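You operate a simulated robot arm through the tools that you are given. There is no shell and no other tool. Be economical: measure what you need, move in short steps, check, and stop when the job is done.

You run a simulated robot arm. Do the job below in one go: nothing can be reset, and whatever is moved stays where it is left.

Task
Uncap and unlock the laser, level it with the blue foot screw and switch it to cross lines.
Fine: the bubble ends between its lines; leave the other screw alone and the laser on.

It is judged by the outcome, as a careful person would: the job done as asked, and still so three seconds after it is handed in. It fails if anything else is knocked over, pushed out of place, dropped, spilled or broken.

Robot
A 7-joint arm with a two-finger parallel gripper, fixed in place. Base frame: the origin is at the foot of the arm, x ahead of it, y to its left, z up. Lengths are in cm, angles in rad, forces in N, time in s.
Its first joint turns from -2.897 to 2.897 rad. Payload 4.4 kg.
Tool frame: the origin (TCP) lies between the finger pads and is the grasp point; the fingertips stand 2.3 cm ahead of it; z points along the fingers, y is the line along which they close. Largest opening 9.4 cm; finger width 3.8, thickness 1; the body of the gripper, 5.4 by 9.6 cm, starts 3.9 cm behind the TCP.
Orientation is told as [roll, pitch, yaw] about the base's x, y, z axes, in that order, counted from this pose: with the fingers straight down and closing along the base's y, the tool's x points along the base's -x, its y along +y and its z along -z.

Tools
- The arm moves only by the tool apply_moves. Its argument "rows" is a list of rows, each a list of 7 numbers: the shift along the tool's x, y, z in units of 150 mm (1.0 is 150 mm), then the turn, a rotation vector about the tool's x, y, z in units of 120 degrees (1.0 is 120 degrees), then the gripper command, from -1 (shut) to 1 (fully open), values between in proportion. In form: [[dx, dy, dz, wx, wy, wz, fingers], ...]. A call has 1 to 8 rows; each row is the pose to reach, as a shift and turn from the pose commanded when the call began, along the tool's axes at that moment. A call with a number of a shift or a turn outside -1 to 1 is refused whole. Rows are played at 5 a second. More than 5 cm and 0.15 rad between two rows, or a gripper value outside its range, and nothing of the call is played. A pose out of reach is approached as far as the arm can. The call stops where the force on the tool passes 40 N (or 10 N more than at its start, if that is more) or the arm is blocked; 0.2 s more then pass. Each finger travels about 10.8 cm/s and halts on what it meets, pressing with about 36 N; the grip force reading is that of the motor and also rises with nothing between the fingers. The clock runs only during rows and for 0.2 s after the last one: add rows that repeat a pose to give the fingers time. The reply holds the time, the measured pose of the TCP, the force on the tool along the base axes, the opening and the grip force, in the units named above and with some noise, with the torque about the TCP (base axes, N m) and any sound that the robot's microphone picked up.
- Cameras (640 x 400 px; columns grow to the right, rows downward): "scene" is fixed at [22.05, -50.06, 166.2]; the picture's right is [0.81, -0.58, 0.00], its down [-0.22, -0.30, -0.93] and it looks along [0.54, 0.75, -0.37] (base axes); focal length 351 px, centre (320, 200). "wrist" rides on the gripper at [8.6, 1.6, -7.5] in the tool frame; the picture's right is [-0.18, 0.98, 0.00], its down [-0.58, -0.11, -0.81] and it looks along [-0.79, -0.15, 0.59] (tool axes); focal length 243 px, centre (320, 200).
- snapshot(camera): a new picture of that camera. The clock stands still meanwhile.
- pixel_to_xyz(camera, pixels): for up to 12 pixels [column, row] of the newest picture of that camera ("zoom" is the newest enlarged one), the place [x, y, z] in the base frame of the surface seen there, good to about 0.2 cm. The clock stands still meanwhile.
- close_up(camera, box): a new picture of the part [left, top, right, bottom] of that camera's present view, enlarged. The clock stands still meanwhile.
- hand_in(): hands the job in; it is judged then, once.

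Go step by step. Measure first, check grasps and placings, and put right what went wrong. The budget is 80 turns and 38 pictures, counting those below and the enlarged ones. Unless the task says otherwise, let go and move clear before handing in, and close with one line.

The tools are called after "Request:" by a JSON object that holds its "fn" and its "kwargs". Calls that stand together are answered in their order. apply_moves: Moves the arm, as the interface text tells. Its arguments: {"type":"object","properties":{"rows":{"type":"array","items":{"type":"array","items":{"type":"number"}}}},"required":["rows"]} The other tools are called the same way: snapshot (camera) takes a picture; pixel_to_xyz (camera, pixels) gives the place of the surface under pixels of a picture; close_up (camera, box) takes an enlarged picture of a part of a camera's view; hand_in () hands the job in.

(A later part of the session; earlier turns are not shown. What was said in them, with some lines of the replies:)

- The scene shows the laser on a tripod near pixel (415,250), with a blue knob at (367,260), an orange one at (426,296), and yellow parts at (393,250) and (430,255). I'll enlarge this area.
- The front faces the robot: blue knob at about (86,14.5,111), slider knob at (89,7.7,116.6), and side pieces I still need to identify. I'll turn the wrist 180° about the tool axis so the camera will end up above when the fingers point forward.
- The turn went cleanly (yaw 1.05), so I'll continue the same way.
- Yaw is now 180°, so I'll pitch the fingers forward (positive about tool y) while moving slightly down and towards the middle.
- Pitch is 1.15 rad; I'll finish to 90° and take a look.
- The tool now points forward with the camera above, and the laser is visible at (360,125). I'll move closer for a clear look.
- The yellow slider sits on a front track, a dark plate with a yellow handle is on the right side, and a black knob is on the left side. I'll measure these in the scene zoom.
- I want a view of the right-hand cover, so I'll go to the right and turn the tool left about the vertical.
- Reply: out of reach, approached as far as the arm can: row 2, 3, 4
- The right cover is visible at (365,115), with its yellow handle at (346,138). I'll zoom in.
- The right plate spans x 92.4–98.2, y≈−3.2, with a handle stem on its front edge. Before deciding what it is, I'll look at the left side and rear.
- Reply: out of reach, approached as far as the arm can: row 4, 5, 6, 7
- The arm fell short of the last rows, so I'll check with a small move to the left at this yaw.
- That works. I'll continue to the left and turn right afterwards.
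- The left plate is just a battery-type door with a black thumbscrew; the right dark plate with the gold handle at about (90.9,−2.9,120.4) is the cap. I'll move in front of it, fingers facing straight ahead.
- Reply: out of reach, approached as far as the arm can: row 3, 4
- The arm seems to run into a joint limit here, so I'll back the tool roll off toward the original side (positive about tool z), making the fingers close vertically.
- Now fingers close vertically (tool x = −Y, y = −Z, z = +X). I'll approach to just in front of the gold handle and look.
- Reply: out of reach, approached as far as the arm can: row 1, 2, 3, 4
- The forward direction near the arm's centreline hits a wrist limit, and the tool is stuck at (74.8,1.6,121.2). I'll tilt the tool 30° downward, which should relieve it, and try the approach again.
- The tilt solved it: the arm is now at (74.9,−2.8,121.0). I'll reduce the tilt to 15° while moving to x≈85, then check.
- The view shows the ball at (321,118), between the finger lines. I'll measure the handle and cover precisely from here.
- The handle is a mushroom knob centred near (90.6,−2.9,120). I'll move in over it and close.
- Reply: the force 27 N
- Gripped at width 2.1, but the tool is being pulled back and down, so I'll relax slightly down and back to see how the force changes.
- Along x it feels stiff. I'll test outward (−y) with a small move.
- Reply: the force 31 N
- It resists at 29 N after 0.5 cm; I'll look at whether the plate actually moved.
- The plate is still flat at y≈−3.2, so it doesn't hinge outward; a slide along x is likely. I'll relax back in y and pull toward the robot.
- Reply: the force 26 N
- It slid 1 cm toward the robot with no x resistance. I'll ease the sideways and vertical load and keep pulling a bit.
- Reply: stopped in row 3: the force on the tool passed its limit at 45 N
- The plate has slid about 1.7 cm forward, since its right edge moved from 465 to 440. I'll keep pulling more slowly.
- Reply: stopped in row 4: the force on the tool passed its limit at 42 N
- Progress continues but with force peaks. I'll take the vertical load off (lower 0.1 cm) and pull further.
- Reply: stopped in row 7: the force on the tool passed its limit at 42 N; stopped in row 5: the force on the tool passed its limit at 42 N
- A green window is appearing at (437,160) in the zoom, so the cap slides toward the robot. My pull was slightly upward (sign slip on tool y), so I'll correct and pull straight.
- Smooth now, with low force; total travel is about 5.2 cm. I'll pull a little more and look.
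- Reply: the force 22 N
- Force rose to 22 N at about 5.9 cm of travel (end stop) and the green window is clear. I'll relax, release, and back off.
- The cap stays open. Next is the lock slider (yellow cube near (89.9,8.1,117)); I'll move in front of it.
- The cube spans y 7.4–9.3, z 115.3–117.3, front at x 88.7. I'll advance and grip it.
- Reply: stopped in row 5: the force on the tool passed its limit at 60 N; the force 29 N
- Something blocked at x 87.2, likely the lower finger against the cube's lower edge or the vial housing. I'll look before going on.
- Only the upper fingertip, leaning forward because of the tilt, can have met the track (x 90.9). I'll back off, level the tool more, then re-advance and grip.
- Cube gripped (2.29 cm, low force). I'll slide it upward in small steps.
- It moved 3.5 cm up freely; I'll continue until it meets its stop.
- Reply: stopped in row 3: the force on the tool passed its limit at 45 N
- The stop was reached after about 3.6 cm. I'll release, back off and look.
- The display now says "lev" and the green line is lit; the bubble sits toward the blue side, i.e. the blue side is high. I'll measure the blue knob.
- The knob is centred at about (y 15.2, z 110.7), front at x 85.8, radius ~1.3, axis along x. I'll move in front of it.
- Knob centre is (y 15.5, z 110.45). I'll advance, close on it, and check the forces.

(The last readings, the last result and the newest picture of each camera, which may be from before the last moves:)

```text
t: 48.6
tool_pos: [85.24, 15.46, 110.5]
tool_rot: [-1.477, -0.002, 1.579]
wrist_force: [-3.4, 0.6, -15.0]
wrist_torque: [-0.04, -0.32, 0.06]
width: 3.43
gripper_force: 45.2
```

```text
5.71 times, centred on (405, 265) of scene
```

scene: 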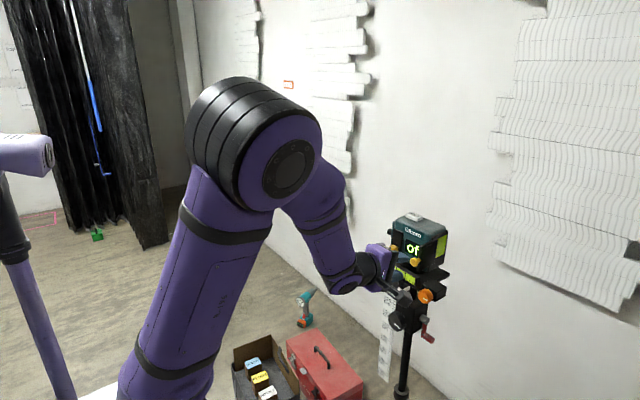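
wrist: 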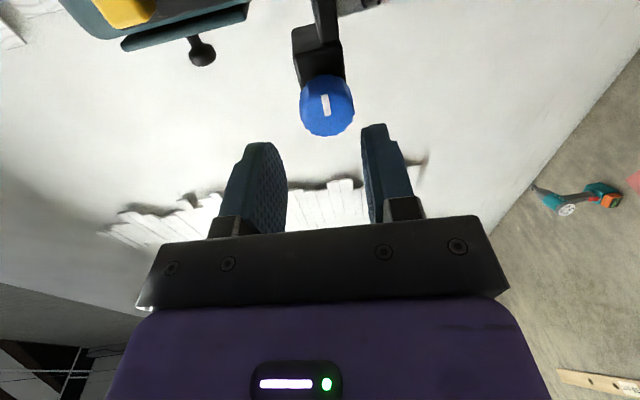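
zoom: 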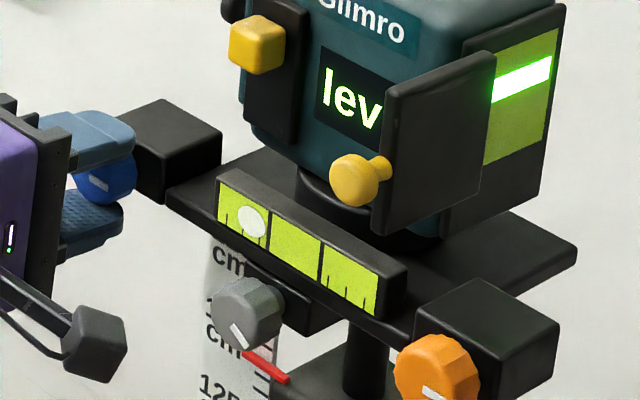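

Gripped well (3.43 cm), and the bubble at (251,222) must reach about (295,247) between the lines (268–322). I'll try a turn of +0.5 rad.

Request:
{"fn": "apply_moves", "kwargs": {"rows": [[0, 0, 0, 0, 0, 0.06, -1], [0, 0, 0, 0, 0, 0.12, -1], [0, 0, 0, 0, 0, 0.18, -1], [0, 0, 0, 0, 0, 0.24, -1], [0, 0, 0, 0, 0, 0.24, -1]]}}

Request:
{"fn": "close_up", "kwargs": {"camera": "scene", "box": [360, 230, 450, 300]}}

```text
t: 49.8
tool_pos: [85.19, 15.59, 110.35]
tool_rot: [-1.461, -0.505, 1.53]
wrist_force: [-4.2, 10.7, -29.2]
wrist_torque: [-0.05, -0.45, 0.64]
width: 3.41
gripper_force: 44.4
```

```text
5.71 times, centred on (405, 265) of scene
```

zoom: 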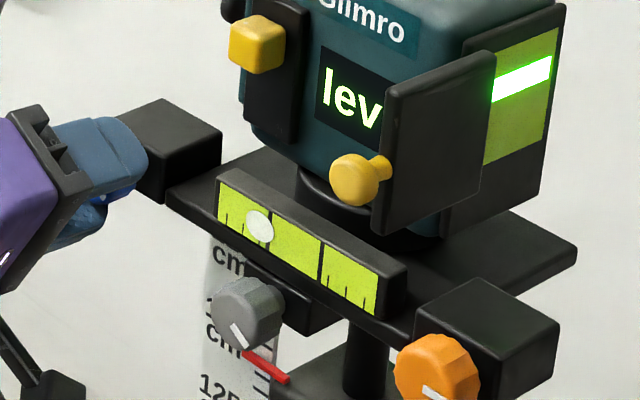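

The bubble moved right to 259, so this is the correct direction (~16 px/rad); about 2.2 rad more is needed. I'll continue while easing the downward load.

Request:
{"fn": "apply_moves", "kwargs": {"rows": [[0.001, 0.01, 0, 0, 0, 0.07, -1], [0.001, 0.01, 0, 0, 0, 0.14, -1], [0.001, 0.01, 0, 0, 0, 0.21, -1], [0.001, 0.01, 0, 0, 0, 0.28, -1], [0.001, 0.01, 0, 0, 0, 0.35, -1], [0.001, 0.01, 0, 0, 0, 0.42, -1], [0.001, 0.01, 0, 0, 0, 0.48, -1]]}}

```text
t: 51.4
tool_pos: [85.11, 15.86, 110.31]
tool_rot: [-0.56, -1.462, 0.574]
wrist_force: [-8.1, 32.0, -23.8]
wrist_torque: [0.01, 0.35, 0.88]
width: 3.33
gripper_force: 44.6
```

Forces are growing sideways (+32 N in y), so I'll recentre by 0.25 cm and turn on about 0.6 rad, then look.

Request:
{"fn": "apply_moves", "kwargs": {"rows": [[0.005, 0.01, 0, 0, 0, 0, -1], [0.008, 0.017, 0, 0, 0, 0.06, -1], [0.008, 0.017, 0, 0, 0, 0.12, -1], [0.008, 0.017, 0, 0, 0, 0.18, -1], [0.008, 0.017, 0, 0, 0, 0.24, -1], [0.008, 0.017, 0, 0, 0, 0.29, -1]]}}

Request:
{"fn": "close_up", "kwargs": {"camera": "scene", "box": [360, 230, 450, 300]}}

```text
t: 52.8
tool_pos: [85.13, 15.96, 110.5]
tool_rot: [1.4, -1.015, -1.414]
wrist_force: [-5.0, 29.3, 10.0]
wrist_torque: [0.03, 0.31, 1.26]
width: 3.32
gripper_force: 44.9
```

```text
5.71 times, centred on (405, 265) of scene
```

zoom: 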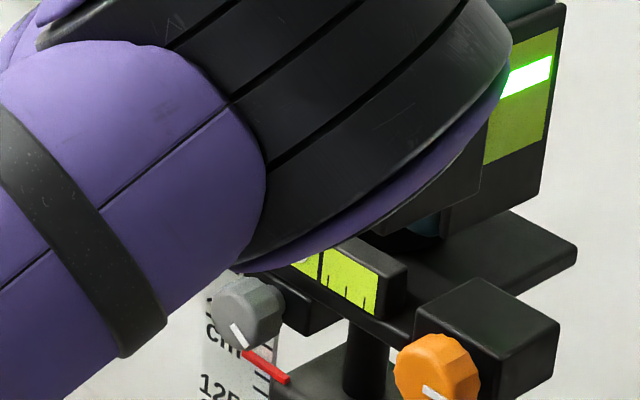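

The elbow hides the vial now, after 2.1 rad in total. I'll release and back off to view it.

Request:
{"fn": "apply_moves", "kwargs": {"rows": [[0, 0, 0, 0, 0, 0, -0.5], [0, 0, 0, 0, 0, 0, 0.05], [0, 0, 0, 0, 0, 0, 0.05], [0, 0, -0.15, 0, 0, 0, 0.05], [0, 0, -0.3, 0, 0, 0, 0.05], [0, 0, -0.4, 0, 0, 0, 0.05]]}}

Request:
{"fn": "snapshot", "kwargs": {"camera": "wrist"}}

```text
t: 54.2
tool_pos: [79.12, 15.62, 110.81]
tool_rot: [1.393, -1.016, -1.411]
wrist_force: [-0.1, 0.4, 0.0]
wrist_torque: [0.02, 0.0, 0.02]
width: 4.91
gripper_force: 0.2
```

```text
8 pictures are left
```

wrist: 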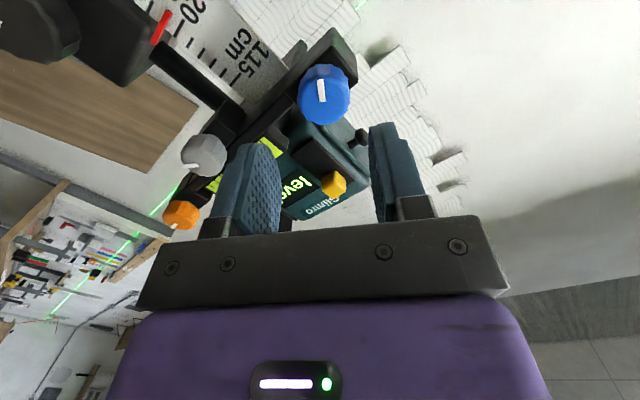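

Display text seems to have changed and the vial is hidden by a finger. I'll roll the wrist back so the elbow clears the scene view.

Request:
{"fn": "apply_moves", "kwargs": {"rows": [[0, 0, 0, 0, 0, -0.07, 0], [0, 0, 0, 0, 0, -0.14, 0], [0, 0, 0, 0, 0, -0.21, 0], [0, 0, 0, 0, 0, -0.28, 0], [0, 0, 0, 0, 0, -0.35, 0], [0, 0, 0, 0, 0, -0.42, 0], [0, 0, 0, 0, 0, -0.49, 0], [0, 0, 0, 0, 0, -0.56, 0]]}}

Request:
{"fn": "apply_moves", "kwargs": {"rows": [[0, 0, 0, 0, 0, -0.07, 0], [0, 0, 0, 0, 0, -0.14, 0], [0, 0, 0, 0, 0, -0.21, 0], [0, 0, 0, 0, 0, -0.28, 0], [0, 0, 0, 0, 0, -0.35, 0], [0, 0, 0, 0, 0, -0.42, 0], [0, 0, 0, 0, 0, -0.45, 0]]}}

Request:
{"fn": "close_up", "kwargs": {"camera": "scene", "box": [360, 220, 450, 300]}}

```text
t: 56.0
tool_pos: [79.2, 15.78, 110.77]
tool_rot: [-1.414, -0.937, 1.452]
wrist_force: [0.2, -0.6, 0.2]
wrist_torque: [0.02, -0.02, 0.01]
width: 4.72
gripper_force: 0.0
```

```text
t: 57.6
tool_pos: [79.19, 15.7, 110.87]
tool_rot: [-1.479, 0.0, 1.579]
wrist_force: [1.0, 0.1, -0.3]
wrist_torque: [0.01, 0.02, 0.01]
width: 4.72
gripper_force: 0.1
```

```text
5.00 times, centred on (405, 260) of scene
```

zoom: 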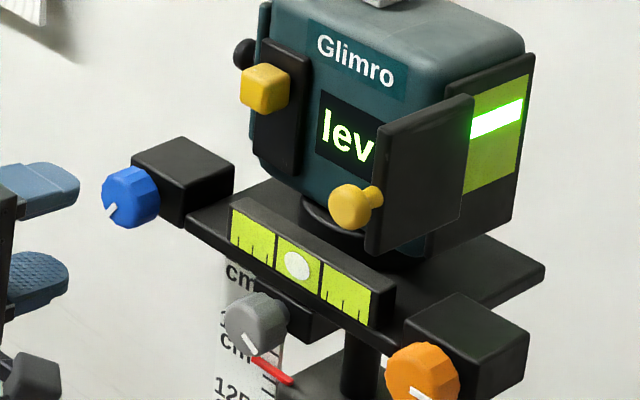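

The bubble is now at (298,265), right between its lines (276, 322). Next is the MODE button on top, so I'll raise and retract the arm, then point the fingers down.

Request:
{"fn": "apply_moves", "kwargs": {"rows": [[0, -0.2, -0.1, 0, 0, 0, -0.5], [0, -0.4, -0.2, 0, 0, 0, -1], [0, -0.6, -0.3, 0, 0, 0, -1], [0, -0.8, -0.4, 0, 0, 0, -1], [0, -1.0, -0.4, 0, 0, 0, -1]]}}

Request:
{"fn": "apply_moves", "kwargs": {"rows": [[0, -0.2, 0, -0.06, 0, 0, -1], [0.1, -0.4, 0, -0.12, 0, 0, -1], [0.2, -0.6, 0, -0.18, 0, 0, -1], [0.3, -0.8, 0, -0.24, 0, 0, -1], [0.4, -1.0, 0, -0.3, 0, 0, -1], [0.5, -1.0, 0, -0.36, 0, 0, -1], [0.58, -1.0, 0.1, -0.42, 0, 0, -1], [0.58, -1.0, 0.2, -0.48, 0, 0, -1]]}}

```text
t: 58.8
tool_pos: [74.82, 15.45, 126.17]
tool_rot: [-1.48, -0.005, 1.578]
wrist_force: [0.6, 0.0, 0.6]
wrist_torque: [0.03, 0.01, -0.01]
width: 0.0
gripper_force: 35.5
```

```text
t: 60.6
tool_pos: [79.02, 6.92, 140.76]
tool_rot: [-0.47, -0.003, 1.578]
wrist_force: [-1.1, 0.1, 0.8]
wrist_torque: [0.0, -0.04, 0.01]
width: 0.01
gripper_force: 36.2
```

Request:
{"fn": "apply_moves", "kwargs": {"rows": [[0, -0.1, 0.13, -0.06, 0, 0, -1], [0, -0.2, 0.27, -0.12, 0, 0, -1], [0, -0.3, 0.4, -0.18, 0, 0, -1], [0, -0.4, 0.55, -0.224, 0, 0, -1], [0, -0.5, 0.7, -0.224, 0, 0, -1], [0, -0.6, 0.82, -0.224, 0, 0, -1], [0, -0.657, 0.917, -0.224, 0, 0, -1], [0, -0.657, 0.917, -0.224, 0, 0, -1]]}}

Request:
{"fn": "snapshot", "kwargs": {"camera": "wrist"}}

```text
t: 62.4
tool_pos: [94.01, 7.04, 133.2]
tool_rot: [-0.004, -0.004, 1.579]
wrist_force: [-0.7, -1.0, -0.4]
wrist_torque: [0.0, 0.03, 0.03]
width: 0.0
gripper_force: 35.9
```

```text
6 pictures are left
```

wrist: 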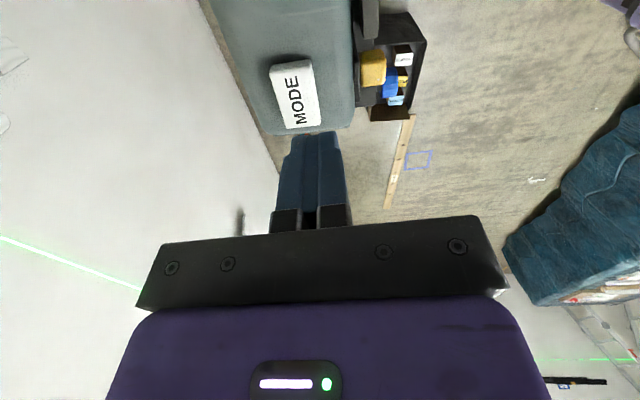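

The MODE button is visible at (293,93). I'll measure its corners and the housing around it.

Request:
{"fn": "pixel_to_xyz", "kwargs": {"camera": "wrist", "pixels": [[293, 93], [275, 66], [309, 63], [286, 124], [316, 120], [335, 90], [260, 90], [300, 40]]}}

```text
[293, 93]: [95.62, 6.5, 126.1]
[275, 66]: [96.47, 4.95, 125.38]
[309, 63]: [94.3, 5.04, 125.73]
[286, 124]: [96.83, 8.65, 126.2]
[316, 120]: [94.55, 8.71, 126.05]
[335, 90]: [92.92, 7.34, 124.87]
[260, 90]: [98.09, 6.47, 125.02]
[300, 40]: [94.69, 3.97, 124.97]
```

The button spans x 94.4–96.8, y 5.0–8.7, top z 126.1. I'll align over its centre and come down to just above it.

Request:
{"fn": "apply_moves", "kwargs": {"rows": [[0.013, -0.107, 0, 0, 0, 0, -1], [0.013, -0.107, 0.15, 0, 0, 0, -1], [0.013, -0.107, 0.27, 0, 0, 0, -1], [0.013, -0.107, 0.3, 0, 0, 0, -1], [0.013, -0.107, 0.3, 0, 0, 0, -1]]}}

Request:
{"fn": "apply_moves", "kwargs": {"rows": [[0, 0, 0.01, 0, 0, 0, -1], [0, 0, 0.02, 0, 0, 0, -1], [0, 0, 0.03, 0, 0, 0, -1], [0, 0, 0.04, 0, 0, 0, -1]]}}

```text
t: 63.6
tool_pos: [95.62, 6.81, 128.77]
tool_rot: [-0.004, -0.002, 1.58]
wrist_force: [0.2, 0.2, 0.0]
wrist_torque: [0.03, -0.01, 0.03]
width: 0.0
gripper_force: 36.2
```

```text
t: 64.6
tool_pos: [95.8, 6.73, 128.09]
tool_rot: [-0.002, 0.0, 1.58]
wrist_force: [0.0, -0.3, 0.7]
wrist_torque: [-0.02, 0.02, -0.04]
width: 0.0
gripper_force: 35.8
```

No contact force yet at TCP z 128.09; I'll press a little further.

Request:
{"fn": "apply_moves", "kwargs": {"rows": [[0, 0, 0.007, 0, 0, 0, -1], [0, 0, 0.014, 0, 0, 0, -1], [0, 0, 0.021, 0, 0, 0, -1]]}}

```text
t: 65.4
tool_pos: [95.74, 6.77, 127.78]
tool_rot: [-0.006, -0.003, 1.58]
wrist_force: [2.5, 1.2, 8.1]
wrist_torque: [-0.12, -0.02, -0.01]
width: 0.01
gripper_force: 35.8
heard: click
```

A click sounded at 8 N. I'll lift straight up and look at the display and lines.

Request:
{"fn": "apply_moves", "kwargs": {"rows": [[0, 0, -0.05, 0, 0, 0, -1], [0, 0, -0.1, 0, 0, 0, -1], [0, 0, -0.12, 0, 0, 0, -1]]}}

Request:
{"fn": "close_up", "kwargs": {"camera": "scene", "box": [345, 200, 465, 310]}}

```text
t: 66.2
tool_pos: [95.7, 6.86, 129.57]
tool_rot: [-0.003, -0.003, 1.579]
wrist_force: [0.7, 0.4, 0.2]
wrist_torque: [0.01, -0.01, 0.02]
width: 0.0
gripper_force: 36.4
```

```text
3.64 times, centred on (405, 255) of scene
```

zoom: 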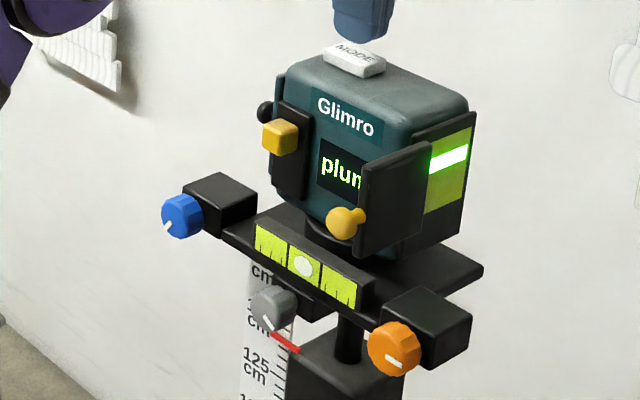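

The display now reads "plum(b)", so one more press should give cross. I'll press again until the click.

Request:
{"fn": "apply_moves", "kwargs": {"rows": [[0, 0, 0.05, 0, 0, 0, -1], [0, 0, 0.09, 0, 0, 0, -1], [0, 0, 0.105, 0, 0, 0, -1], [0, 0, 0.113, 0, 0, 0, -1], [0, 0, 0.12, 0, 0, 0, -1]]}}

```text
t: 67.4
tool_pos: [95.7, 6.91, 127.88]
tool_rot: [-0.003, -0.005, 1.579]
wrist_force: [-0.8, 1.3, 3.4]
wrist_torque: [-0.03, 0.0, 0.01]
width: 0.0
gripper_force: 36.1
heard: click
```

Another click. I'll lift off and check the display.

Request:
{"fn": "apply_moves", "kwargs": {"rows": [[0, 0, -0.05, 0, 0, 0, -1], [0, 0, -0.15, 0, 0, 0, -1], [0, 0, -0.3, 0, 0, 0, -1], [0, 0.2, -0.5, 0, 0, 0, -1], [0, 0.5, -0.6, 0, 0, 0, -1], [0, 0.8, -0.7, 0, 0, 0, -1]]}}

Request:
{"fn": "close_up", "kwargs": {"camera": "scene", "box": [355, 205, 455, 305]}}

Request:
{"fn": "snapshot", "kwargs": {"camera": "scene"}}

```text
t: 68.8
tool_pos: [83.78, 6.75, 138.11]
tool_rot: [-0.001, -0.003, 1.58]
wrist_force: [1.3, 0.8, -1.1]
wrist_torque: [-0.01, 0.05, 0.01]
width: 0.0
gripper_force: 35.6
```

```text
4.00 times, centred on (405, 255) of scene
```

zoom: 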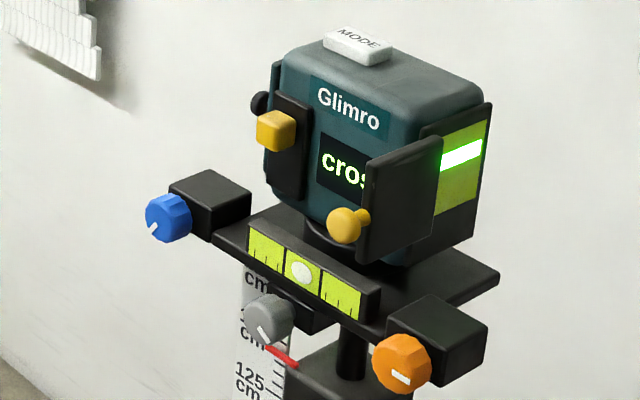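

```text
3 pictures are left
```

scene: 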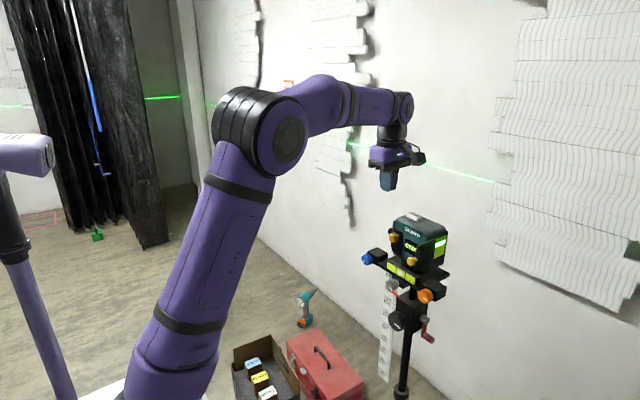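

The display reads "cros(s)", the bubble at (302,270) sits between its lines (285 and 320), the window is uncovered, and the arm is clear. The orange screw was not touched, so I'll hand in.

Request:
{"fn": "hand_in", "kwargs": {}}

```text
The job is handed in.
```

The laser is uncapped, unlocked and levelled with the blue screw only; it is on, set to cross lines, with the bubble between its lines.
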